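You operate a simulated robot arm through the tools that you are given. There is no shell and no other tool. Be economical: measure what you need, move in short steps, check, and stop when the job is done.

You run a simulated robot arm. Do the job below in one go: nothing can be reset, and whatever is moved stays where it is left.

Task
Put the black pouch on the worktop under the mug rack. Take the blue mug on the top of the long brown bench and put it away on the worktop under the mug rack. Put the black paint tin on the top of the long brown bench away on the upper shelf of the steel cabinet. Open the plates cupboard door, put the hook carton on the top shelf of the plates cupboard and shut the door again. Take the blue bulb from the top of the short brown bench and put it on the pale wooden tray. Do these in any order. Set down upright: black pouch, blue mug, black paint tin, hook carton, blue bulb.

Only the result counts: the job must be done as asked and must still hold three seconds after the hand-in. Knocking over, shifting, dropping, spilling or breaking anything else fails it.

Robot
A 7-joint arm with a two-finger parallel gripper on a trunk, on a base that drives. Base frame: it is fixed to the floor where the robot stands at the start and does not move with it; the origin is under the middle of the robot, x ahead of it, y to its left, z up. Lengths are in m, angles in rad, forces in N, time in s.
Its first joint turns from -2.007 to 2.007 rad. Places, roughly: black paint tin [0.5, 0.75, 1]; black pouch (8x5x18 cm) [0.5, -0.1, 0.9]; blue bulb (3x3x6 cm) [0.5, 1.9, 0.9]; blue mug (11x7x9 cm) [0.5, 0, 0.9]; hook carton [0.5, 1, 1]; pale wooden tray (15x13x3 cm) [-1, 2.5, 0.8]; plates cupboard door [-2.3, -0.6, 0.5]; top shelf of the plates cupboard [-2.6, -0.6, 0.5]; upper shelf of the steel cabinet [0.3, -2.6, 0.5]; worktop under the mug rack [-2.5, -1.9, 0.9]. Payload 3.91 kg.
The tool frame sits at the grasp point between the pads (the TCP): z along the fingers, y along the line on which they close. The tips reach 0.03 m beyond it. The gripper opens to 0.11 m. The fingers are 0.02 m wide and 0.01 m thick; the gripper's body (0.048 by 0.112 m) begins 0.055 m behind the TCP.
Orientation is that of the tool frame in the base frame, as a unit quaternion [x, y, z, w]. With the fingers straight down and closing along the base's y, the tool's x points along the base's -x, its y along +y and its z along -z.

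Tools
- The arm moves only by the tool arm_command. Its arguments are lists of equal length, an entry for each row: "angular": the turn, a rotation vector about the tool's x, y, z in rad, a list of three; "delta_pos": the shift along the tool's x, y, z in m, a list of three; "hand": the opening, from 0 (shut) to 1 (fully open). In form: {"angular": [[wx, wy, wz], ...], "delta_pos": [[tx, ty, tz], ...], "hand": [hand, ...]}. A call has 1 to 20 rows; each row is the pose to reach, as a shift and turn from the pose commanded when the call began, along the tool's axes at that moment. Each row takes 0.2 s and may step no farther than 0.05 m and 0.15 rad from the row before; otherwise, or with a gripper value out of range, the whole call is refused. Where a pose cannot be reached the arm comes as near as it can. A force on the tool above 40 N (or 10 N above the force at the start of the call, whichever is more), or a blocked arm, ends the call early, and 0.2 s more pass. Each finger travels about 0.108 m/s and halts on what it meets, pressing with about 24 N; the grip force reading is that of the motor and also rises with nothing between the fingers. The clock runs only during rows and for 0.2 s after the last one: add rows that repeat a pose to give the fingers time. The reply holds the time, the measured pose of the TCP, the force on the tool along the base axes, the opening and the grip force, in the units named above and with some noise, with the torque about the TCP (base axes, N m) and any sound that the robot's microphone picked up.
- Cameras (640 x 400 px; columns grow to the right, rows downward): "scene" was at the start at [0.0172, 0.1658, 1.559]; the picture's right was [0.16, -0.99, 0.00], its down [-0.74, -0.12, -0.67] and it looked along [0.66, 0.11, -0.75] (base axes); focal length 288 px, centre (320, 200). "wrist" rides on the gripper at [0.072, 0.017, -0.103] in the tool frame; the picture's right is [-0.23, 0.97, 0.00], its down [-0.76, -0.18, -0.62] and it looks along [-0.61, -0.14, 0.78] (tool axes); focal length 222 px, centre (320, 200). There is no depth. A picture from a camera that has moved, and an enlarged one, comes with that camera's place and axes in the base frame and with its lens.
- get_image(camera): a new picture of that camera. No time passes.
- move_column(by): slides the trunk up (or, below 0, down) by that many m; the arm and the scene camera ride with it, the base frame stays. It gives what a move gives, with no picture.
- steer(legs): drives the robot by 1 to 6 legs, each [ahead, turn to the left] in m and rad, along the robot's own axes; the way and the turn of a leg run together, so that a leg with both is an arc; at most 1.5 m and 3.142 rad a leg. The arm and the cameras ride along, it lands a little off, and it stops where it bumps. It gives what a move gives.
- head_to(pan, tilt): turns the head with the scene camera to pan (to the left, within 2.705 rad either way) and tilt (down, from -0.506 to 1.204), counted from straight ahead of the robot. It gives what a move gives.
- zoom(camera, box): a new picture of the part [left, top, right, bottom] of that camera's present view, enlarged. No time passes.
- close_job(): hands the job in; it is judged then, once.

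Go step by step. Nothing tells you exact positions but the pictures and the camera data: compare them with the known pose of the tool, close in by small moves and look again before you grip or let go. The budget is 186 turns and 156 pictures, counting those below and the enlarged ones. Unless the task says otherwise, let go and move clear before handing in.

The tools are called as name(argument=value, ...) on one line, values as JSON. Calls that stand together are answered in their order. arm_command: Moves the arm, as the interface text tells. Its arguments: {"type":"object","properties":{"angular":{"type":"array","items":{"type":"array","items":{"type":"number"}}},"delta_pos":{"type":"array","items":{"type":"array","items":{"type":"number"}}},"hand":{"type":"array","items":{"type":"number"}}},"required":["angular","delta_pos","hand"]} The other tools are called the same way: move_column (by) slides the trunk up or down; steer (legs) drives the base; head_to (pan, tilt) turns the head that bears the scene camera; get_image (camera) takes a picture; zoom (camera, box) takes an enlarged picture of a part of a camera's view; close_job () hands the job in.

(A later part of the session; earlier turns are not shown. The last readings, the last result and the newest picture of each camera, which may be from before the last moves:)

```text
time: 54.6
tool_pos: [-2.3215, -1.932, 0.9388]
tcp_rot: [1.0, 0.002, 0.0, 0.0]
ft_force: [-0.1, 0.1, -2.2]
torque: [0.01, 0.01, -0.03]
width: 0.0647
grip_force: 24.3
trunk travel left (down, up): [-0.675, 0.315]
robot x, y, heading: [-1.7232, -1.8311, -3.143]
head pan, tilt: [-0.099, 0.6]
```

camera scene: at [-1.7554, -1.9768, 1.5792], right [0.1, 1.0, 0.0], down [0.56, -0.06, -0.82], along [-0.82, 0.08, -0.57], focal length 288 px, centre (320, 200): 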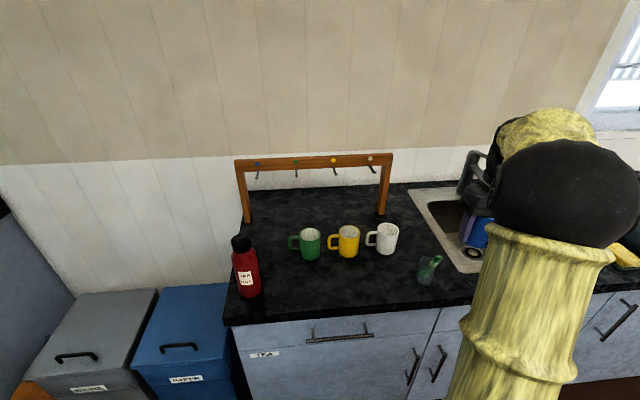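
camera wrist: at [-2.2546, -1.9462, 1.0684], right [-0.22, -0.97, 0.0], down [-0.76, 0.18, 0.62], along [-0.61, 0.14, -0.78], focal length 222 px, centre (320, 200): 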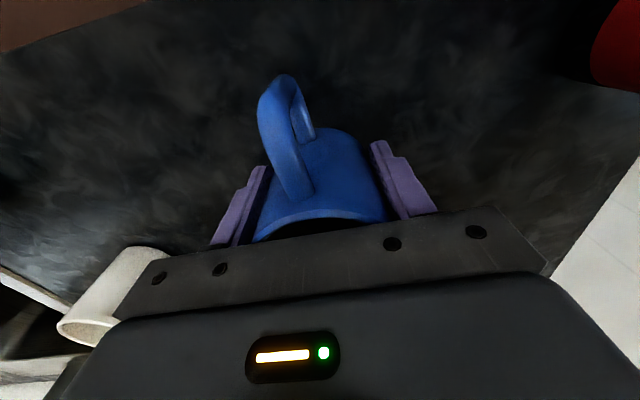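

arm_command(angular=[[0, 0, 0]], delta_pos=[[0, 0, 0.004]], hand=[0])

arm_command(angular=[[0, 0, 0]], delta_pos=[[0, 0, 0.004]], hand=[0])

zoom(camera="scene", box=[260, 200, 380, 300])

```text
time: 55.0
tool_pos: [-2.3234, -1.9307, 0.9377]
tcp_rot: [1.0, 0.003, -0.002, 0.0]
ft_force: [0.0, 0.4, 14.8]
torque: [-0.12, -0.25, 0.13]
width: 0.0647
grip_force: 24.2
trunk travel left (down, up): [-0.675, 0.315]
robot x, y, heading: [-1.724, -1.8335, -3.141]
head pan, tilt: [-0.099, 0.6]
```

```text
time: 55.4
tool_pos: [-2.3236, -1.9312, 0.9374]
tcp_rot: [1.0, 0.002, -0.005, 0.001]
ft_force: [-2.6, -1.2, 33.4]
torque: [0.13, -0.25, 0.09]
width: 0.0643
grip_force: 23.9
trunk travel left (down, up): [-0.675, 0.315]
robot x, y, heading: [-1.7257, -1.8334, -3.141]
head pan, tilt: [-0.099, 0.6]
```

```text
4.00 times, centred on (320, 250) of scene
camera zoom: at [-1.7513, -1.9766, 1.5799], right [0.1, 1.0, 0.0], down [0.56, -0.06, -0.83], along [-0.82, 0.08, -0.56], focal length 1153 px, centre (320, 0)
```

zoom: 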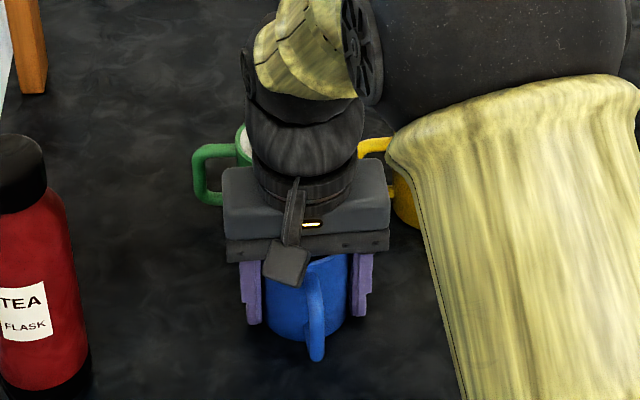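

Contact at z≈0.938. I relieve the pressure, open, and rise straight up.

arm_command(angular=[[0, 0, 0], [0, 0, 0], [0, 0, 0], [0, 0, 0], [0, 0, 0], [0, 0, 0], [0, 0, 0], [0, 0, 0], [0, 0, 0], [0, 0, 0]], delta_pos=[[0, 0, -0.007], [0, 0, -0.007], [0, 0, -0.007], [0, 0, -0.007], [0, 0, -0.007], [0, 0, -0.03], [0, 0, -0.07], [0, 0, -0.11], [0, 0, -0.15], [0, 0, -0.19]], hand=[0, 0.7, 0.85, 1, 1, 1, 1, 1, 1, 1])

get_image(camera="wrist")

get_image(camera="scene")

```text
time: 57.6
tool_pos: [-2.3184, -1.9321, 1.1203]
tcp_rot: [1.0, 0.002, -0.001, 0.0]
ft_force: [0.1, 0.0, -0.6]
torque: [0.03, -0.05, -0.01]
width: 0.1102
grip_force: 0.0
trunk travel left (down, up): [-0.675, 0.315]
robot x, y, heading: [-1.7264, -1.8329, -3.142]
head pan, tilt: [-0.099, 0.6]
```

```text
116 pictures are left
camera wrist: at [-2.2465, -1.9481, 1.2227], right [-0.22, -0.97, 0.0], down [-0.76, 0.18, 0.62], along [-0.61, 0.14, -0.78], focal length 222 px, centre (320, 200)
```

wrist: 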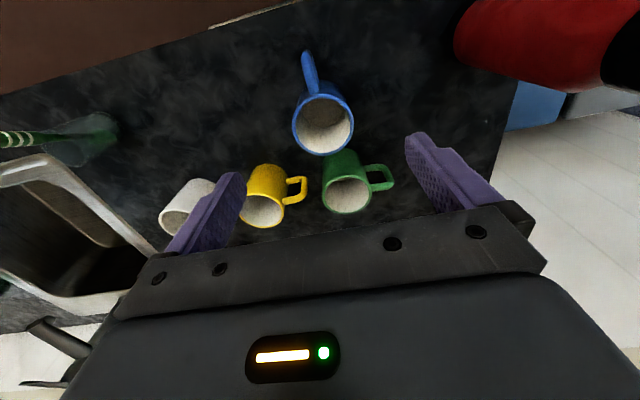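

```text
115 pictures are left
camera scene: at [-1.7538, -1.9769, 1.5792], right [0.1, 1.0, 0.0], down [0.56, -0.06, -0.83], along [-0.82, 0.08, -0.56], focal length 288 px, centre (320, 200)
```

scene: 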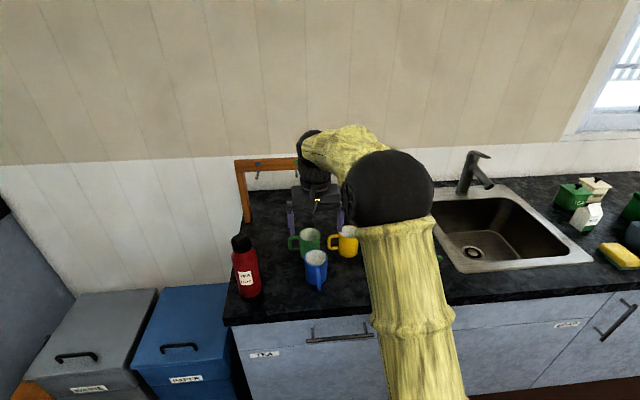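

The blue mug stands on the worktop. I retract and drive back to the long bench for the pouch.

arm_command(angular=[[0, 0, 0], [0, 0, 0], [0, 0, 0], [0, 0, 0]], delta_pos=[[0.04, 0, -0.02], [0.08, -0.03, -0.04], [0.12, -0.06, -0.04], [0.16, -0.1, -0.04]], hand=[1, 1, 1, 1])

steer(legs=[[-0.4, 0], [0, -2.083], [0.9, 0], [0.9, 0], [0, -1.059]])

head_to(pan=0.0, tilt=0.75)

get_image(camera="scene")

```text
refused: row 2 steps farther than a row can; nothing moved
```

```text
time: 76.3
tool_pos: [0.1061, -0.1483, 1.1196]
tcp_rot: [-0.012, 1.0, 0.0, 0.0]
ft_force: [0.3, -0.7, -0.2]
torque: [-0.03, 0.03, 0.0]
width: 0.11
grip_force: 0.1
trunk travel left (down, up): [-0.675, 0.315]
robot x, y, heading: [-0.482, -0.259, 0.021]
head pan, tilt: [-0.099, 0.6]
```

```text
time: 77.0
tool_pos: [0.1067, -0.1488, 1.1187]
tcp_rot: [-0.012, 1.0, 0.0, 0.0]
ft_force: [0.7, 0.1, 0.6]
torque: [0.01, -0.02, -0.02]
width: 0.11
grip_force: 0.1
trunk travel left (down, up): [-0.675, 0.315]
robot x, y, heading: [-0.4822, -0.2576, 0.02]
head pan, tilt: [0.0, 0.75]
```

```text
114 pictures are left
camera scene: at [-0.4649, -0.1055, 1.5664], right [0.02, -1.0, 0.0], down [-0.68, -0.01, -0.73], along [0.73, 0.01, -0.68], focal length 288 px, centre (320, 200)
```

scene: 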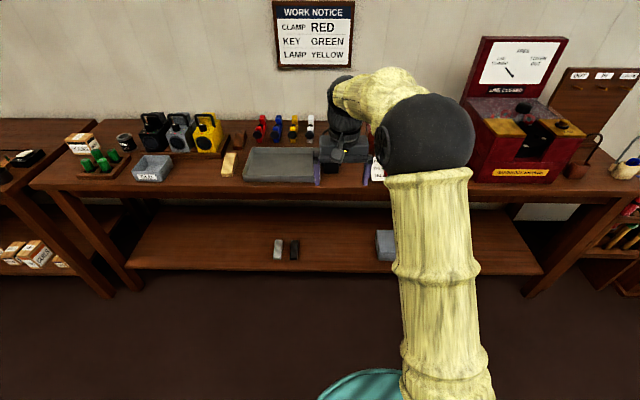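

arm_command(angular=[[0, 0, 0], [0, 0, 0], [0, 0, 0], [0, 0, 0], [0, 0, 0], [0, 0, 0]], delta_pos=[[0, -0.03, -0.03], [0.03, -0.06, -0.05], [0.06, -0.09, -0.06], [0.09, -0.12, -0.06], [0.12, -0.15, -0.06], [0.12, -0.19, -0.06]], hand=[1, 1, 1, 1, 1, 1])

zoom(camera="scene", box=[220, 80, 420, 205])

get_image(camera="wrist")

```text
time: 78.4
tool_pos: [-0.0124, -0.3435, 1.182]
tcp_rot: [-0.011, 1.0, 0.001, 0.0]
ft_force: [0.1, -0.9, 0.5]
torque: [0.01, 0.01, -0.01]
width: 0.1099
grip_force: 0.0
trunk travel left (down, up): [-0.675, 0.315]
robot x, y, heading: [-0.4825, -0.2572, 0.019]
head pan, tilt: [0.0, 0.75]
```

```text
3.20 times, centred on (320, 142) of scene
camera zoom: at [-0.4644, -0.1063, 1.5664], right [0.02, -1.0, 0.0], down [-0.68, -0.01, -0.73], along [0.73, 0.01, -0.68], focal length 922 px, centre (320, 384)
```

zoom: 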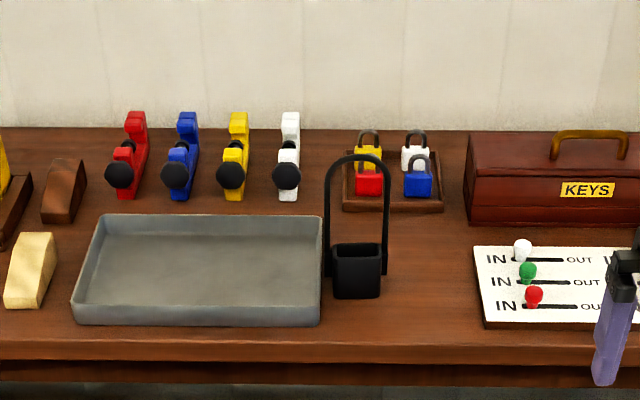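

```text
112 pictures are left
camera wrist: at [-0.0859, -0.3279, 1.2855], right [0.21, 0.98, 0.0], down [0.77, -0.16, 0.62], along [0.61, -0.13, -0.78], focal length 222 px, centre (320, 200)
```

wrist: 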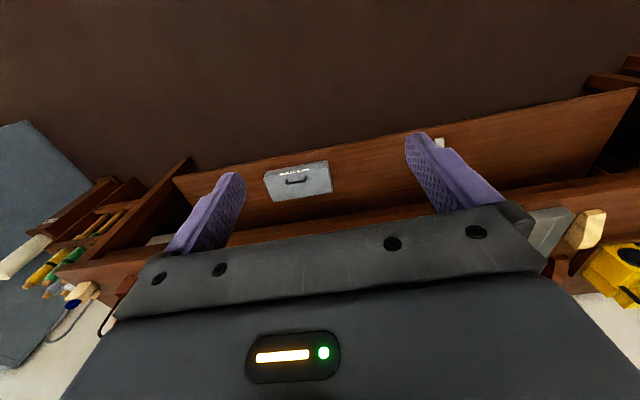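

The pouch is a small holster with a hoop in the y-z plane, its top at about (0.51,-0.138,1.02). I drive forward 0.45 m and turn the hand 90° so the fingers close along x on the hoop top.

steer(legs=[[0.42, -0.02]])

arm_command(angular=[[0, 0, 0.14], [0, 0, 0.28], [0, 0, 0.42], [0, 0, 0.56], [0, 0, 0.7], [0, 0, 0.84], [0, 0, 0.98], [0, 0, 1.12], [0, 0, 1.26], [0, 0, 1.4], [0, 0, 1.54], [0, 0, 1.57]], delta_pos=[[0, 0, 0], [0, 0, 0], [0, 0, 0], [0, 0, 0], [0, 0, 0], [0, 0, 0], [0, 0, 0], [0, 0, 0], [0, 0, 0], [0, 0, 0], [0, 0, 0], [0, 0, 0]], hand=[1, 1, 1, 1, 1, 1, 1, 1, 1, 1, 1, 1])

get_image(camera="wrist")

get_image(camera="scene")

```text
time: 81.0
tool_pos: [0.4074, -0.3416, 1.1826]
tcp_rot: [-0.007, 1.0, -0.001, 0.001]
ft_force: [0.6, -0.8, -0.1]
torque: [0.0, 0.0, 0.01]
width: 0.1102
grip_force: 0.1
trunk travel left (down, up): [-0.675, 0.315]
robot x, y, heading: [-0.0655, -0.2546, 0.015]
head pan, tilt: [0.0, 0.75]
```

```text
time: 83.6
tool_pos: [0.4067, -0.3425, 1.1819]
tcp_rot: [0.704, 0.71, -0.001, 0.0]
ft_force: [-0.2, -0.2, 0.3]
torque: [0.01, 0.02, 0.01]
width: 0.11
grip_force: 0.2
trunk travel left (down, up): [-0.675, 0.315]
robot x, y, heading: [-0.0621, -0.2516, 0.007]
head pan, tilt: [0.0, 0.75]
```

```text
111 pictures are left
camera wrist: at [0.4216, -0.2686, 1.2862], right [0.98, -0.22, 0.0], down [-0.17, -0.76, 0.62], along [-0.14, -0.61, -0.78], focal length 222 px, centre (320, 200)
```

wrist: 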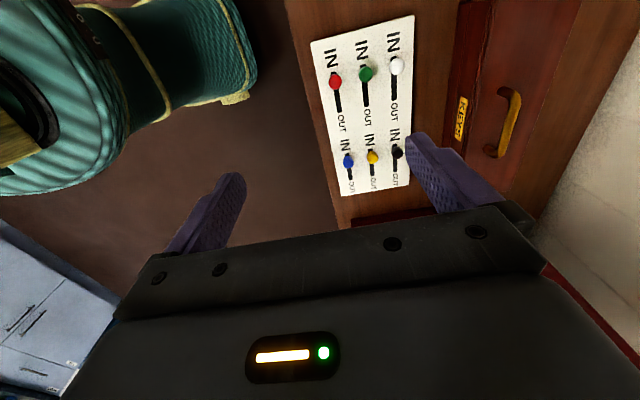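

```text
110 pictures are left
camera scene: at [-0.0438, -0.0997, 1.5663], right [0.01, -1.0, 0.0], down [-0.68, -0.01, -0.73], along [0.73, 0.01, -0.68], focal length 288 px, centre (320, 200)
```

scene: 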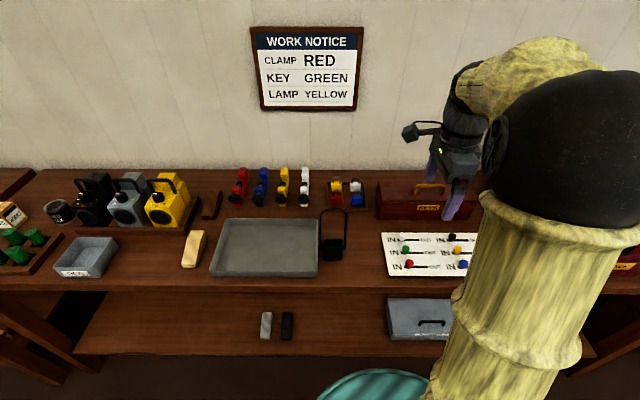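

zoom(camera="scene", box=[290, 190, 390, 270])

```text
5.00 times, centred on (340, 230) of scene
camera zoom: at [-0.0438, -0.0997, 1.5663], right [0.01, -1.0, 0.0], down [-0.68, -0.01, -0.73], along [0.73, 0.01, -0.68], focal length 1442 px, centre (220, 50)
```

zoom: 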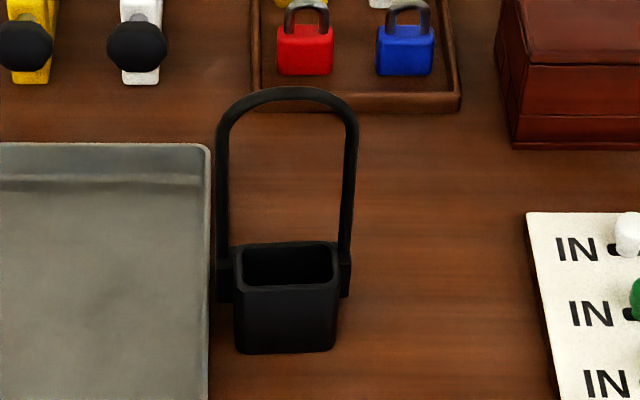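

arm_command(angular=[[0, 0, 0], [0, 0, 0], [0, 0, 0], [0, 0, 0], [0, 0, 0], [0, 0, 0], [0, 0, 0]], delta_pos=[[0.035, 0.015, 0], [0.07, 0.03, 0], [0.105, 0.045, 0], [0.14, 0.06, 0], [0.175, 0.074, 0.02], [0.2125, 0.088, 0.04], [0.2125, 0.088, 0.075]], hand=[1, 1, 1, 1, 1, 1, 1])

get_image(camera="wrist")

zoom(camera="scene", box=[260, 130, 420, 250])

```text
time: 85.2
tool_pos: [0.4926, -0.1297, 1.1103]
tcp_rot: [0.703, 0.711, 0.0, 0.0]
ft_force: [0.9, 0.0, 0.0]
torque: [0.03, -0.06, -0.01]
width: 0.1098
grip_force: 0.1
trunk travel left (down, up): [-0.675, 0.315]
robot x, y, heading: [-0.0628, -0.2542, 0.007]
head pan, tilt: [0.0, 0.75]
```

```text
108 pictures are left
camera wrist: at [0.5067, -0.057, 1.2123], right [0.98, -0.22, 0.0], down [-0.17, -0.76, 0.62], along [-0.13, -0.61, -0.78], focal length 222 px, centre (320, 200)
```

wrist: 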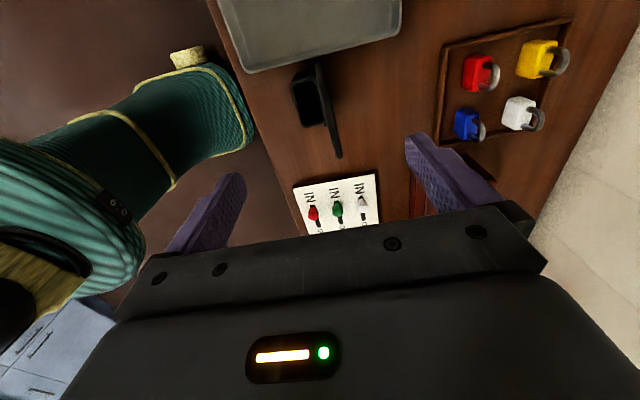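

```text
3.33 times, centred on (340, 190) of scene
camera zoom: at [-0.0435, -0.0998, 1.5664], right [0.01, -1.0, 0.0], down [-0.68, -0.01, -0.73], along [0.73, 0.01, -0.68], focal length 961 px, centre (253, 233)
```

zoom: 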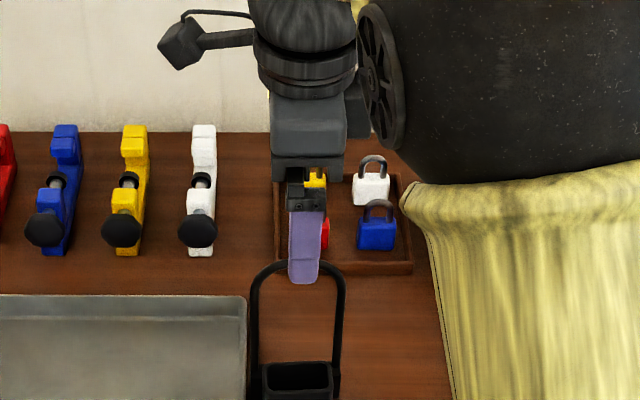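

zoom(camera="wrist", box=[220, 30, 420, 180])

```text
2.67 times, centred on (320, 105) of wrist
camera zoom: at [0.5067, -0.057, 1.2123], right [0.98, -0.22, 0.0], down [-0.17, -0.76, 0.62], along [-0.13, -0.61, -0.78], focal length 592 px, centre (320, 453)
```

zoom: 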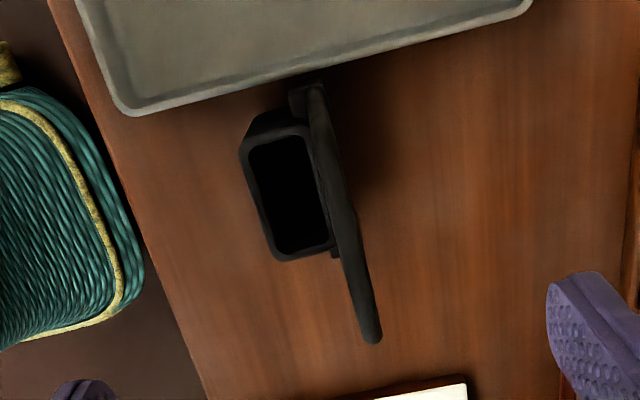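

The hoop runs along y at x≈0.502, y≈-0.127. I align and descend so its top bar lies between the pads, then close.

arm_command(angular=[[0, 0, 0], [0, 0, 0], [0, 0, 0]], delta_pos=[[0.002, 0.009, 0.03], [0.002, 0.009, 0.07], [0.002, 0.009, 0.096]], hand=[1, 1, 1])

get_image(camera="wrist")

zoom(camera="scene", box=[280, 150, 400, 270])

```text
time: 86.0
tool_pos: [0.5002, -0.127, 1.0125]
tcp_rot: [0.704, 0.711, 0.0, 0.0]
ft_force: [-0.5, 0.6, -0.8]
torque: [0.0, -0.01, -0.05]
width: 0.1099
grip_force: 0.2
trunk travel left (down, up): [-0.675, 0.315]
robot x, y, heading: [-0.0648, -0.2519, 0.011]
head pan, tilt: [0.0, 0.75]
```

```text
105 pictures are left
camera wrist: at [0.5153, -0.053, 1.1152], right [0.98, -0.21, 0.0], down [-0.17, -0.76, 0.62], along [-0.13, -0.61, -0.78], focal length 222 px, centre (320, 200)
```

wrist: 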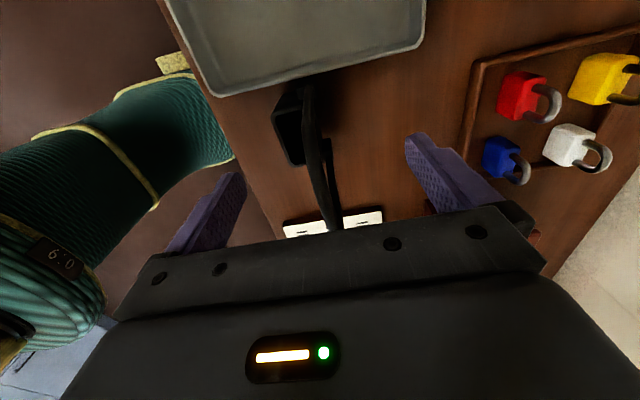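

```text
3.33 times, centred on (340, 210) of scene
camera zoom: at [-0.0433, -0.0995, 1.5663], right [0.01, -1.0, 0.0], down [-0.68, -0.01, -0.73], along [0.73, 0.01, -0.68], focal length 961 px, centre (253, 167)
```

zoom: 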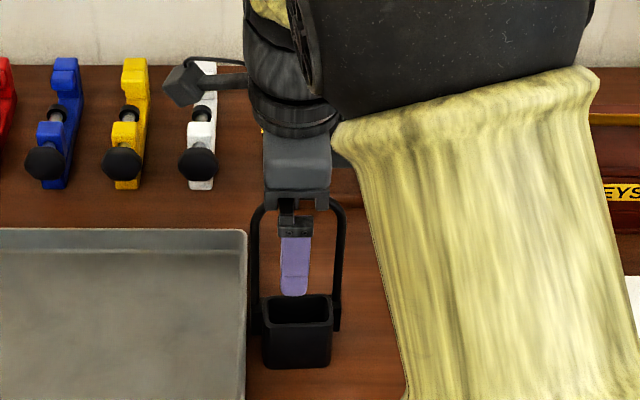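

arm_command(angular=[[0, 0, 0], [0, 0, 0], [0, 0, 0], [0, 0, 0]], delta_pos=[[0, 0, 0], [0, 0, 0], [0, 0, 0], [0, 0, 0]], hand=[0, 0, 0, 0])

arm_command(angular=[[0, 0, 0], [0, 0, 0], [0, 0, 0]], delta_pos=[[0, 0, -0.01], [0, 0, -0.03], [0, 0, -0.05]], hand=[0, 0, 0])

get_image(camera="wrist")

zoom(camera="scene", box=[280, 150, 400, 270])

```text
time: 87.0
tool_pos: [0.4999, -0.1261, 1.0117]
tcp_rot: [0.703, 0.711, 0.0, 0.0]
ft_force: [0.0, -0.4, 0.2]
torque: [0.0, 0.03, 0.02]
width: 0.0074
grip_force: 23.9
trunk travel left (down, up): [-0.675, 0.315]
robot x, y, heading: [-0.0659, -0.2539, 0.009]
head pan, tilt: [0.0, 0.75]
```

```text
time: 87.8
tool_pos: [0.5002, -0.125, 1.0617]
tcp_rot: [0.702, 0.712, 0.0, -0.001]
ft_force: [0.2, 0.4, -2.2]
torque: [0.06, -0.03, 0.03]
width: 0.0074
grip_force: 24.1
trunk travel left (down, up): [-0.675, 0.315]
robot x, y, heading: [-0.0622, -0.252, 0.007]
head pan, tilt: [0.0, 0.75]
```

```text
103 pictures are left
camera wrist: at [0.5153, -0.052, 1.1655], right [0.98, -0.22, 0.0], down [-0.17, -0.76, 0.62], along [-0.13, -0.61, -0.78], focal length 222 px, centre (320, 200)
```

wrist: 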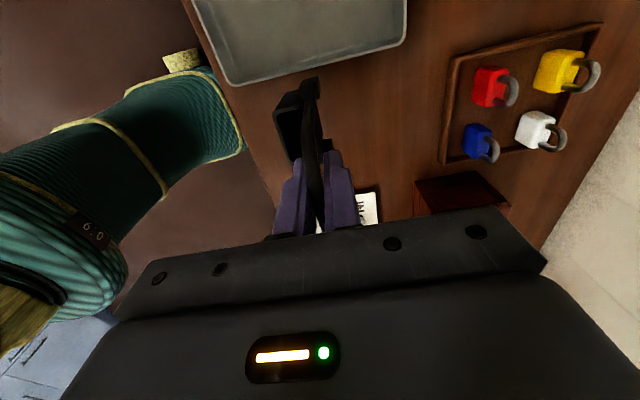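

```text
3.33 times, centred on (340, 210) of scene
camera zoom: at [-0.0437, -0.0996, 1.5663], right [0.01, -1.0, 0.0], down [-0.68, -0.01, -0.73], along [0.73, 0.01, -0.68], focal length 961 px, centre (253, 167)
```

zoom: 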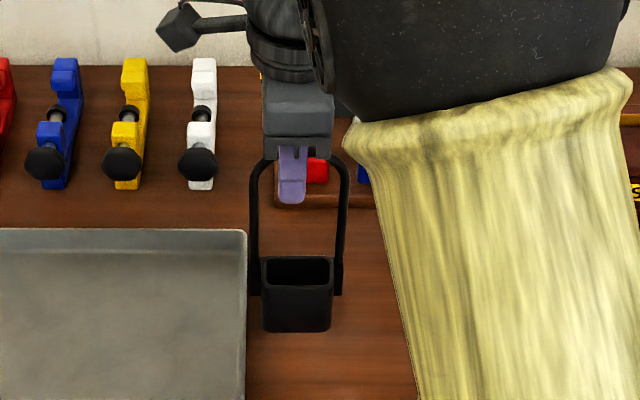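

The pouch hangs firmly by its hoop. I lift it high and drive back to the worktop.

arm_command(angular=[[0, 0, 0], [0, 0, 0], [0, 0, 0], [0, 0, 0], [0, 0, 0]], delta_pos=[[0, 0, -0.04], [0, 0, -0.08], [0, 0, -0.12], [0, -0.02, -0.15], [0, -0.05, -0.17]], hand=[0, 0, 0, 0, 0])

steer(legs=[[-0.5, 0], [0, -2.054], [0.9, 0], [0.9, 0], [0, -1.087]])

get_image(camera="scene")

```text
time: 89.0
tool_pos: [0.4495, -0.1285, 1.2322]
tcp_rot: [0.703, 0.712, 0.0, 0.0]
ft_force: [0.0, 0.6, -1.7]
torque: [0.06, -0.03, -0.01]
width: 0.0073
grip_force: 23.9
trunk travel left (down, up): [-0.675, 0.315]
robot x, y, heading: [-0.0629, -0.2535, 0.008]
head pan, tilt: [0.0, 0.75]
```

```text
time: 108.2
tool_pos: [-1.932, -1.9678, 1.2307]
tcp_rot: [0.711, -0.703, 0.0, 0.0]
ft_force: [0.5, 0.5, -2.3]
torque: [-0.05, 0.0, -0.01]
width: 0.0075
grip_force: 24.2
trunk travel left (down, up): [-0.675, 0.315]
robot x, y, heading: [-1.4139, -1.8494, -3.134]
head pan, tilt: [0.0, 0.75]
```

```text
101 pictures are left
camera scene: at [-1.439, -1.9984, 1.5663], right [0.0, 1.0, 0.0], down [0.68, 0.0, -0.73], along [-0.73, 0.0, -0.68], focal length 288 px, centre (320, 200)
```

scene: 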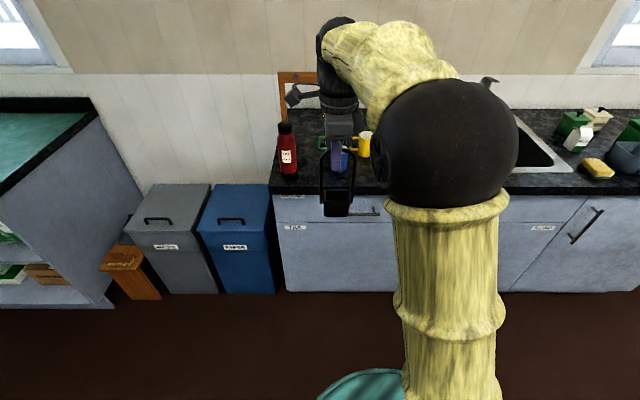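

steer(legs=[[0.3, -0.008]])

arm_command(angular=[[0, 0, 0], [0, 0, 0], [0, 0, 0], [0, 0, 0], [0, 0, 0]], delta_pos=[[-0.04, 0, 0], [-0.08, 0, 0], [-0.12, 0, 0], [-0.16, 0.0, 0], [-0.195, 0.02, 0]], hand=[0, 0, 0, 0, 0])

get_image(camera="scene")

get_image(camera="wrist")

```text
time: 110.3
tool_pos: [-2.2287, -1.9649, 1.2308]
tcp_rot: [0.707, -0.707, 0.001, -0.001]
ft_force: [-0.3, 0.6, -2.7]
torque: [-0.02, -0.02, 0.01]
width: 0.0073
grip_force: 24.2
trunk travel left (down, up): [-0.675, 0.315]
robot x, y, heading: [-1.7055, -1.8462, 3.139]
head pan, tilt: [0.0, 0.75]
```

```text
time: 111.5
tool_pos: [-2.2474, -1.7692, 1.2297]
tcp_rot: [0.708, -0.707, 0.001, 0.0]
ft_force: [-0.8, 0.0, -2.1]
torque: [0.01, -0.02, 0.0]
width: 0.0075
grip_force: 24.0
trunk travel left (down, up): [-0.675, 0.315]
robot x, y, heading: [-1.7092, -1.8466, 3.137]
head pan, tilt: [0.0, 0.75]
```

```text
100 pictures are left
camera scene: at [-1.7368, -1.9974, 1.5664], right [0.0, 1.0, 0.0], down [0.68, 0.0, -0.73], along [-0.73, 0.0, -0.68], focal length 288 px, centre (320, 200)
```

scene: 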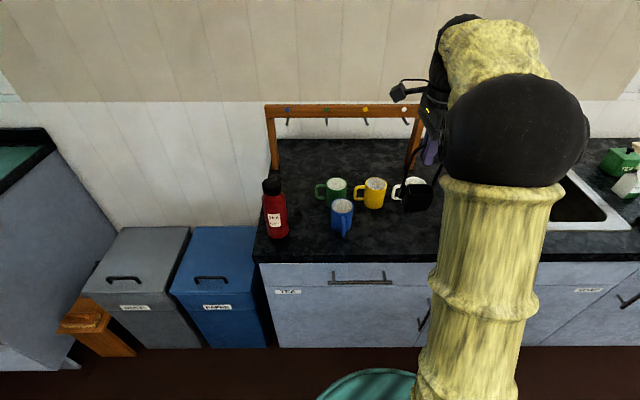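

```text
99 pictures are left
camera wrist: at [-2.2642, -1.8403, 1.3337], right [-0.97, 0.23, 0.0], down [0.18, 0.76, 0.62], along [0.14, 0.61, -0.78], focal length 222 px, centre (320, 200)
```

wrist: 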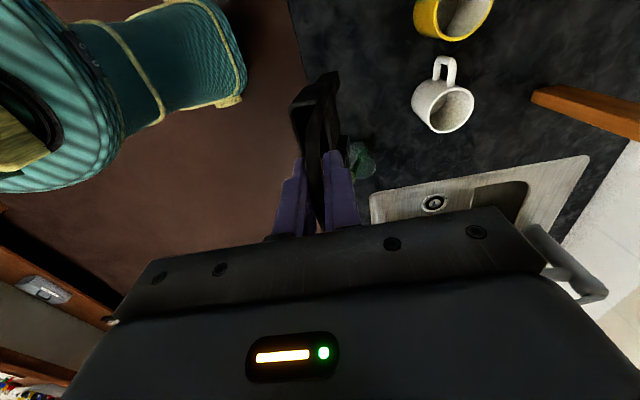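

Path is clear. I move over (-2.335,-1.78) and lower to just above the worktop.

arm_command(angular=[[0, 0, 0], [0, 0, 0], [0, 0, 0], [0, 0, 0], [0, 0, 0]], delta_pos=[[0.01, 0.04, 0], [0.01, 0.086, 0], [0.01, 0.086, 0.045], [0.01, 0.086, 0.09], [0.01, 0.086, 0.13]], hand=[0, 0, 0, 0, 0])

get_image(camera="wrist")

zoom(camera="scene", box=[240, 130, 460, 270])

```text
time: 112.7
tool_pos: [-2.3316, -1.7792, 1.1005]
tcp_rot: [0.708, -0.706, 0.0, 0.0]
ft_force: [-0.7, -0.2, -2.8]
torque: [-0.03, 0.01, 0.03]
width: 0.0077
grip_force: 24.3
trunk travel left (down, up): [-0.675, 0.315]
robot x, y, heading: [-1.7106, -1.8466, 3.137]
head pan, tilt: [0.0, 0.75]
```

```text
98 pictures are left
camera wrist: at [-2.3491, -1.8518, 1.2029], right [-0.97, 0.23, 0.0], down [0.18, 0.76, 0.62], along [0.14, 0.61, -0.78], focal length 222 px, centre (320, 200)
```

wrist: 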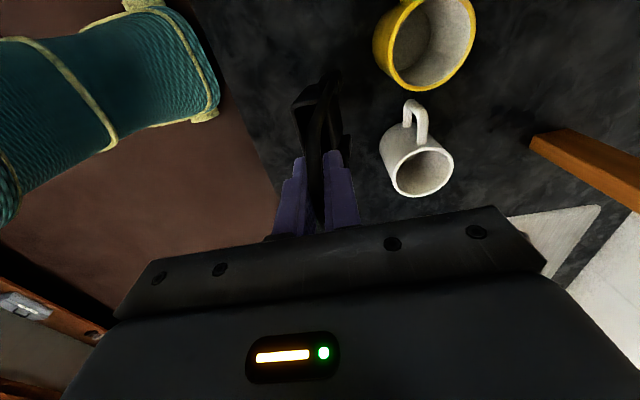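

```text
2.86 times, centred on (350, 200) of scene
camera zoom: at [-1.736, -1.9983, 1.5663], right [0.0, 1.0, 0.0], down [0.68, 0.0, -0.73], along [-0.73, 0.0, -0.68], focal length 824 px, centre (234, 200)
```

zoom: 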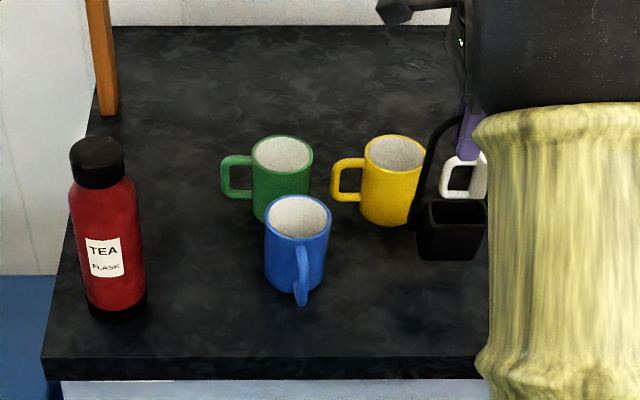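

arm_command(angular=[[0, 0, 0], [0, 0, 0]], delta_pos=[[0, 0, 0.02], [0, 0, 0.034]], hand=[0, 0])

arm_command(angular=[[0, 0, 0]], delta_pos=[[0, 0, 0.004]], hand=[0])

arm_command(angular=[[0, 0, 0]], delta_pos=[[0, 0, 0.003]], hand=[0])

arm_command(angular=[[0, 0, 0]], delta_pos=[[0, 0, 0.003]], hand=[0])

```text
time: 113.3
tool_pos: [-2.3315, -1.7799, 1.0675]
tcp_rot: [0.708, -0.706, -0.001, 0.002]
ft_force: [0.4, 1.0, 5.7]
torque: [-0.14, 0.02, 0.02]
width: 0.0075
grip_force: 24.2
trunk travel left (down, up): [-0.675, 0.315]
robot x, y, heading: [-1.71, -1.8452, 3.137]
head pan, tilt: [0.0, 0.75]
```

```text
time: 113.7
tool_pos: [-2.3311, -1.7793, 1.0651]
tcp_rot: [0.707, -0.707, -0.002, 0.002]
ft_force: [-1.7, -2.6, 18.6]
torque: [0.26, -0.05, 0.04]
width: 0.0079
grip_force: 24.2
trunk travel left (down, up): [-0.675, 0.315]
robot x, y, heading: [-1.7139, -1.8449, 3.141]
head pan, tilt: [0.0, 0.75]
```

```text
time: 114.1
tool_pos: [-2.3307, -1.7802, 1.0606]
tcp_rot: [0.708, -0.706, -0.001, 0.0]
ft_force: [-2.4, -0.9, 20.4]
torque: [0.04, -0.04, 0.08]
width: 0.0076
grip_force: 24.3
trunk travel left (down, up): [-0.675, 0.315]
robot x, y, heading: [-1.7137, -1.8428, 3.139]
head pan, tilt: [0.0, 0.75]
```

```text
time: 114.5
tool_pos: [-2.3318, -1.7792, 1.0573]
tcp_rot: [0.708, -0.706, 0.0, 0.0]
ft_force: [-2.3, 0.2, 20.6]
torque: [-0.02, -0.05, 0.01]
width: 0.0077
grip_force: 24.0
trunk travel left (down, up): [-0.675, 0.315]
robot x, y, heading: [-1.7104, -1.8453, 3.136]
head pan, tilt: [0.0, 0.75]
```

The pouch is on the worktop. I open the fingers moderately and rise straight.

arm_command(angular=[[0, 0, 0], [0, 0, 0], [0, 0, 0], [0, 0, 0], [0, 0, 0], [0, 0, 0], [0, 0, 0], [0, 0, 0]], delta_pos=[[0, 0, -0.003], [0, 0, -0.003], [0, 0, -0.003], [0, 0, -0.003], [0, 0, -0.03], [0, 0, -0.07], [0, 0, -0.11], [0, 0, -0.15]], hand=[0, 0.2, 0.5, 0.6, 0.6, 0.6, 0.6, 0.6])

get_image(camera="wrist")

zoom(camera="scene", box=[240, 100, 460, 270])

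```text
time: 116.3
tool_pos: [-2.3306, -1.7769, 1.2094]
tcp_rot: [0.707, -0.707, 0.001, -0.001]
ft_force: [0.0, -0.5, -0.9]
torque: [-0.02, 0.0, 0.02]
width: 0.0664
grip_force: 0.1
trunk travel left (down, up): [-0.675, 0.315]
robot x, y, heading: [-1.7109, -1.8447, 3.138]
head pan, tilt: [0.0, 0.75]
```

```text
96 pictures are left
camera wrist: at [-2.3489, -1.8484, 1.3124], right [-0.97, 0.23, 0.0], down [0.18, 0.76, 0.62], along [0.14, 0.61, -0.78], focal length 222 px, centre (320, 200)
```

wrist: 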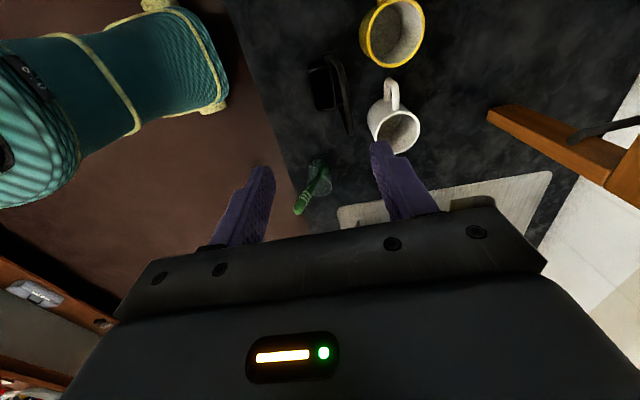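

```text
2.35 times, centred on (350, 185) of scene
camera zoom: at [-1.7349, -1.9982, 1.5663], right [0.0, 1.0, 0.0], down [0.68, 0.0, -0.73], along [-0.73, 0.0, -0.68], focal length 678 px, centre (249, 235)
```

zoom: 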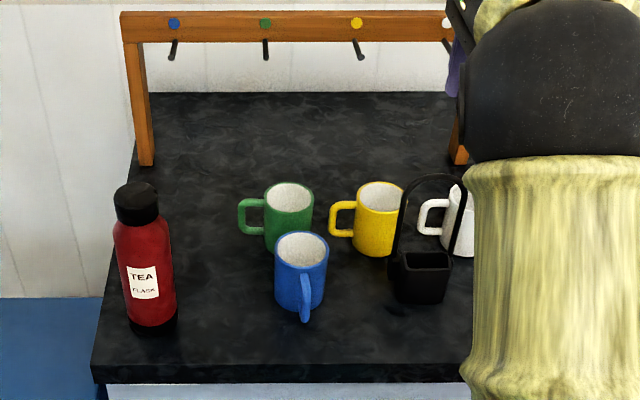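

Mug and pouch are placed. Next I retract and drive to the plates cupboard at y≈-0.6 to see its door.

arm_command(angular=[[0, 0, 0], [0, 0, 0], [0, 0, 0], [0, 0, 0]], delta_pos=[[0, -0.04, 0], [0, -0.08, 0], [0, -0.12, 0], [0, -0.16, 0]], hand=[0.6, 0.6, 0.6, 0.6])

steer(legs=[[-0.5, 0], [0, -1.571], [1.15, 0], [0, 1.571]])

head_to(pan=0.0, tilt=0.65)

get_image(camera="scene")

```text
time: 117.3
tool_pos: [-2.1719, -1.7806, 1.2072]
tcp_rot: [0.708, -0.706, 0.0, 0.001]
ft_force: [1.1, -0.3, 0.4]
torque: [-0.04, 0.01, -0.02]
width: 0.066
grip_force: 0.0
trunk travel left (down, up): [-0.675, 0.315]
robot x, y, heading: [-1.7085, -1.8461, 3.135]
head pan, tilt: [0.0, 0.75]
```

```text
time: 133.2
tool_pos: [-1.7277, -0.6687, 1.2056]
tcp_rot: [0.73, -0.683, 0.0, 0.0]
ft_force: [0.5, 0.2, -0.3]
torque: [0.02, 0.03, -0.01]
width: 0.0661
grip_force: 0.1
trunk travel left (down, up): [-0.675, 0.315]
robot x, y, heading: [-1.26, -0.7069, -3.078]
head pan, tilt: [0.0, 0.75]
```

```text
time: 133.9
tool_pos: [-1.7278, -0.668, 1.2067]
tcp_rot: [0.73, -0.683, 0.0, 0.0]
ft_force: [-0.3, 0.0, 0.4]
torque: [0.0, 0.02, 0.01]
width: 0.066
grip_force: 0.0
trunk travel left (down, up): [-0.675, 0.315]
robot x, y, heading: [-1.2586, -0.705, -3.076]
head pan, tilt: [0.0, 0.649]
```

```text
94 pictures are left
camera scene: at [-1.2789, -0.8577, 1.5749], right [-0.06, 1.0, 0.0], down [0.6, 0.04, -0.8], along [-0.79, -0.05, -0.6], focal length 288 px, centre (320, 200)
```

scene: 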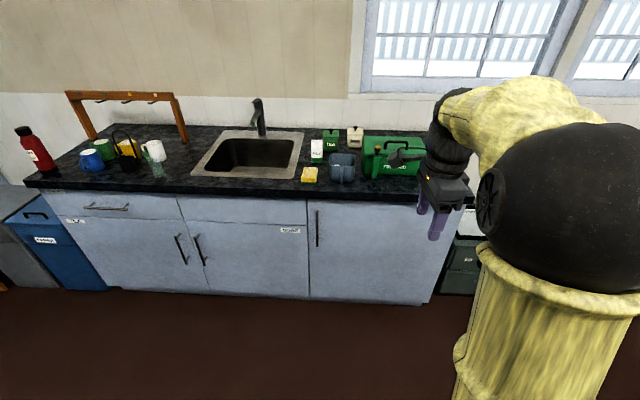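

zoom(camera="scene", box=[260, 180, 480, 320])

```text
2.86 times, centred on (370, 250) of scene
camera zoom: at [-1.2789, -0.8577, 1.5749], right [-0.06, 1.0, 0.0], down [0.6, 0.04, -0.8], along [-0.79, -0.05, -0.6], focal length 824 px, centre (177, 57)
```

zoom: 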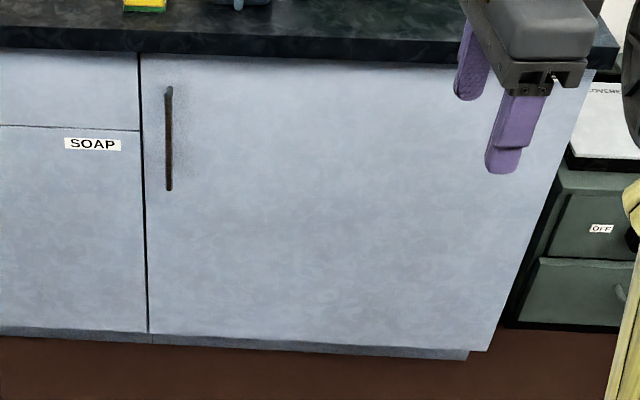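

The plates cupboard is the right door: vertical bar handle near y≈-0.93, z≈0.64–0.84, hinge on the right at y≈-0.36. I unwind the wrist and pitch the tool to horizontal in free space.

arm_command(angular=[[0, 0, -0.145], [0, 0, -0.29], [0, 0, -0.435], [0, 0, -0.58], [0, 0, -0.725], [0, 0, -0.87], [0, 0, -1.015], [0, 0, -1.16], [0, 0, -1.305], [0, 0, -1.45], [0, 0, -1.57]], delta_pos=[[0, 0, 0], [0, 0, 0], [0, 0, 0], [0, 0, 0], [0, 0, 0], [0, 0, 0], [0, 0, 0], [0, 0, 0], [0, 0, 0], [0, 0, 0], [0, 0, 0]], hand=[1, 1, 1, 1, 1, 1, 1, 1, 1, 1, 1])

arm_command(angular=[[0, -0.14, 0], [0, -0.28, 0], [0, -0.42, 0], [0, -0.56, 0], [0, -0.7, 0], [0, -0.84, 0], [0, -0.98, 0], [0, -1.12, 0], [0, -1.26, 0], [0, -1.4, 0], [0, -1.5, 0], [0, -1.57, 0]], delta_pos=[[-0.015, 0, 0], [-0.03, 0, 0], [-0.045, 0, 0], [-0.06, 0, 0], [-0.075, 0, 0], [-0.09, 0, 0], [-0.105, 0, 0], [-0.12, 0, 0], [-0.13, 0, 0], [-0.14, 0, 0], [-0.15, 0, 0], [-0.15, 0, 0]], hand=[1, 1, 1, 1, 1, 1, 1, 1, 1, 1, 1, 1])

get_image(camera="scene")

get_image(camera="wrist")

```text
time: 136.3
tool_pos: [-1.7275, -0.67, 1.2053]
tcp_rot: [0.999, 0.035, 0.001, 0.0]
ft_force: [-0.2, 0.7, -0.6]
torque: [0.02, 0.02, 0.01]
width: 0.1098
grip_force: 0.0
trunk travel left (down, up): [-0.675, 0.315]
robot x, y, heading: [-1.2619, -0.7061, -3.079]
head pan, tilt: [0.0, 0.649]
```

```text
time: 138.9
tool_pos: [-1.8779, -0.6801, 1.2067]
tcp_rot: [-0.707, -0.025, 0.707, -0.024]
ft_force: [-0.1, 0.1, -0.6]
torque: [0.03, 0.0, 0.02]
width: 0.1103
grip_force: 0.1
out of reach, approached as far as the arm can: row 7, 8
trunk travel left (down, up): [-0.675, 0.315]
robot x, y, heading: [-1.2578, -0.7026, -3.079]
head pan, tilt: [0.0, 0.649]
```

```text
92 pictures are left
camera scene: at [-1.279, -0.8585, 1.5749], right [-0.06, 1.0, 0.0], down [0.6, 0.04, -0.8], along [-0.79, -0.05, -0.6], focal length 288 px, centre (320, 200)
```

scene: 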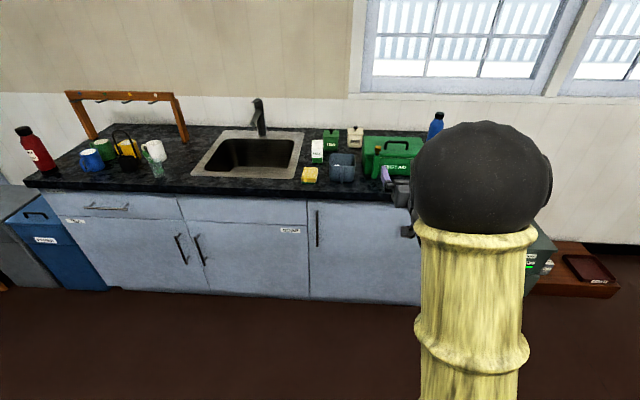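

```text
91 pictures are left
camera wrist: at [-1.7735, -0.6891, 1.1334], right [0.07, -0.97, 0.23], down [0.61, 0.22, 0.76], along [-0.79, 0.09, 0.61], focal length 222 px, centre (320, 200)
```

wrist: 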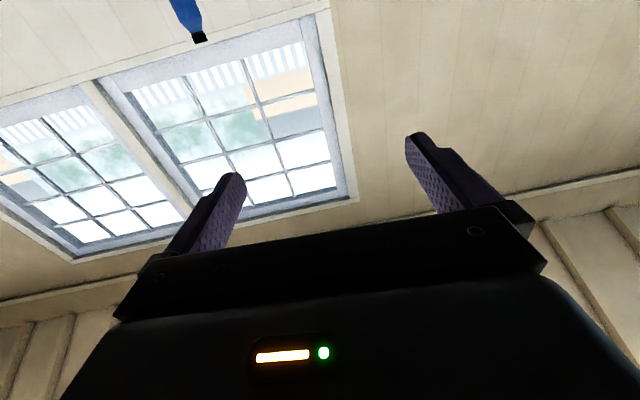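

The tool is horizontal. I lower the trunk to handle height and reposition to the left at about (-1.35,-1.1), outside the door's swing.

steer(legs=[[0, 1.507], [0.42, 0], [0, -1.571]])

move_column(by=-0.46)

head_to(pan=-0.2, tilt=0.4)

get_image(camera="scene")

get_image(camera="wrist")

```text
time: 149.0
tool_pos: [-1.8774, -1.058, 1.2062]
tcp_rot: [0.708, -0.003, -0.707, -0.003]
ft_force: [-0.3, -0.6, -0.3]
torque: [0.0, 0.02, 0.03]
width: 0.1101
grip_force: 0.0
trunk travel left (down, up): [-0.675, 0.315]
robot x, y, heading: [-1.2639, -1.1273, 3.134]
head pan, tilt: [0.0, 0.649]
```

```text
refused: -0.46 is not a number from -0.4 to 0.4
```

```text
time: 149.7
tool_pos: [-1.877, -1.0571, 1.2061]
tcp_rot: [0.708, -0.002, -0.707, -0.002]
ft_force: [0.3, 0.0, 0.0]
torque: [-0.01, 0.03, 0.02]
width: 0.1101
grip_force: 0.1
trunk travel left (down, up): [-0.675, 0.315]
robot x, y, heading: [-1.2649, -1.1269, 3.132]
head pan, tilt: [-0.201, 0.4]
```

```text
90 pictures are left
camera scene: at [-1.2985, -1.2612, 1.5974], right [0.21, 0.98, 0.0], down [0.38, -0.08, -0.92], along [-0.9, 0.19, -0.39], focal length 288 px, centre (320, 200)
```

scene: 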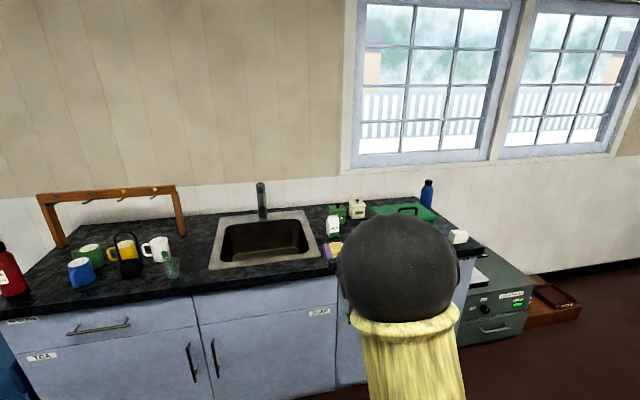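

```text
89 pictures are left
camera wrist: at [-1.7752, -1.0743, 1.1333], right [-0.01, -0.97, 0.23], down [0.62, 0.17, 0.76], along [-0.78, 0.15, 0.61], focal length 222 px, centre (320, 200)
```

wrist: 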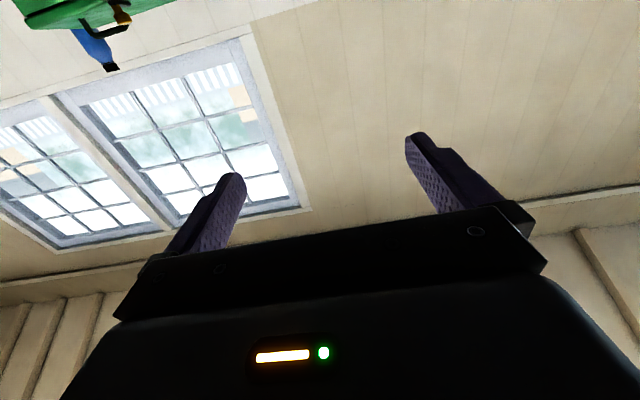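

move_column(by=-0.4)

move_column(by=-0.06)

get_image(camera="wrist")

get_image(camera="scene")

```text
time: 153.6
tool_pos: [-1.8779, -1.0569, 0.8052]
tcp_rot: [0.708, -0.003, -0.707, -0.003]
ft_force: [-0.6, -1.1, 0.1]
torque: [-0.02, 0.05, -0.01]
width: 0.11
grip_force: 0.1
trunk travel left (down, up): [-0.275, 0.715]
robot x, y, heading: [-1.2626, -1.1278, 3.136]
head pan, tilt: [-0.201, 0.4]
```

```text
time: 154.6
tool_pos: [-1.8777, -1.0582, 0.7454]
tcp_rot: [0.708, -0.003, -0.706, -0.003]
ft_force: [-0.6, 0.1, -0.4]
torque: [-0.03, 0.02, 0.02]
width: 0.11
grip_force: 0.0
trunk travel left (down, up): [-0.215, 0.775]
robot x, y, heading: [-1.2673, -1.1289, 3.13]
head pan, tilt: [-0.201, 0.4]
```

```text
88 pictures are left
camera wrist: at [-1.7751, -1.0743, 0.6733], right [-0.01, -0.97, 0.23], down [0.62, 0.17, 0.76], along [-0.78, 0.15, 0.61], focal length 222 px, centre (320, 200)
```

wrist: 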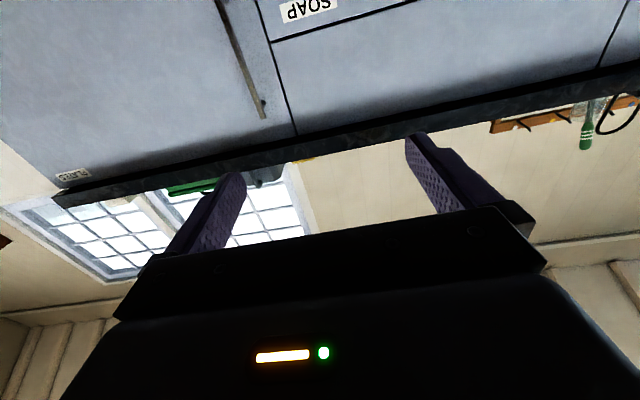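

```text
87 pictures are left
camera scene: at [-1.2983, -1.2611, 1.1374], right [0.21, 0.98, 0.0], down [0.38, -0.08, -0.92], along [-0.9, 0.19, -0.39], focal length 288 px, centre (320, 200)
```

scene: 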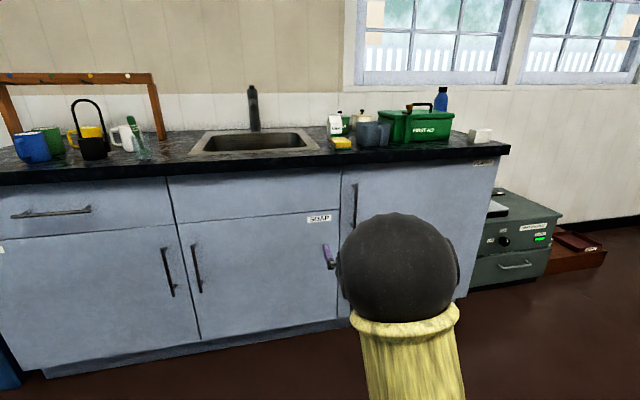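

The door is labelled PLATES. Triangulation puts the handle bar at x≈-2.245, y≈-0.93, z≈0.58–0.78. I lower a bit more, drive 0.24 m ahead and align in y.

move_column(by=-0.065)

steer(legs=[[0.24, 0.005]])

arm_command(angular=[[0, 0, 0], [0, 0, 0], [0, 0, 0]], delta_pos=[[0, -0.045, 0], [0, -0.09, 0], [0, -0.128, 0]], hand=[1, 1, 1])

get_image(camera="wrist")

get_image(camera="scene")

```text
time: 155.6
tool_pos: [-1.8775, -1.0566, 0.6807]
tcp_rot: [0.708, -0.001, -0.706, -0.001]
ft_force: [0.0, -1.4, 0.4]
torque: [-0.03, -0.01, -0.01]
width: 0.1098
grip_force: 0.1
trunk travel left (down, up): [-0.15, 0.84]
robot x, y, heading: [-1.2665, -1.1281, 3.13]
head pan, tilt: [-0.201, 0.4]
```

```text
time: 157.3
tool_pos: [-2.1039, -1.0617, 0.6802]
tcp_rot: [0.708, 0.001, -0.706, 0.001]
ft_force: [0.1, -0.4, 0.7]
torque: [-0.01, 0.0, 0.0]
width: 0.11
grip_force: 0.0
trunk travel left (down, up): [-0.15, 0.84]
robot x, y, heading: [-1.4861, -1.1277, 3.136]
head pan, tilt: [-0.201, 0.4]
```

```text
time: 158.1
tool_pos: [-2.1029, -0.9319, 0.6806]
tcp_rot: [0.708, 0.001, -0.707, 0.001]
ft_force: [-0.4, 0.0, 0.6]
torque: [0.01, -0.03, -0.01]
width: 0.1098
grip_force: 0.0
trunk travel left (down, up): [-0.15, 0.84]
robot x, y, heading: [-1.4905, -1.1282, 3.139]
head pan, tilt: [-0.201, 0.4]
```

```text
86 pictures are left
camera wrist: at [-1.9996, -0.9482, 0.6081], right [0.0, -0.97, 0.23], down [0.62, 0.18, 0.76], along [-0.78, 0.14, 0.61], focal length 222 px, centre (320, 200)
```

wrist: 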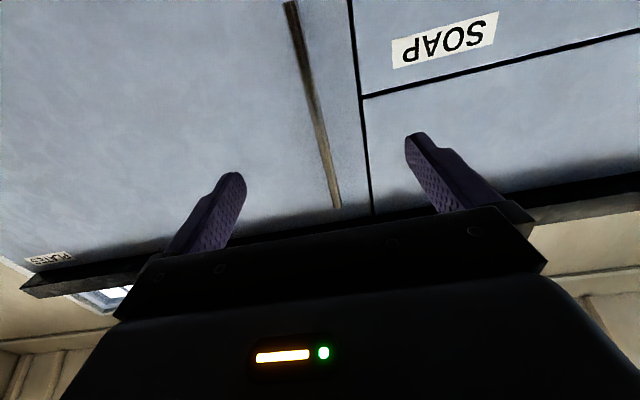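

```text
85 pictures are left
camera scene: at [-1.5222, -1.2601, 1.0724], right [0.2, 0.98, 0.0], down [0.38, -0.08, -0.92], along [-0.9, 0.19, -0.39], focal length 288 px, centre (320, 200)
```

scene: 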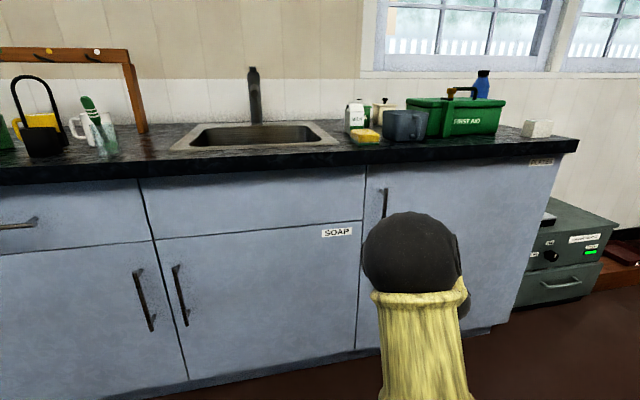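

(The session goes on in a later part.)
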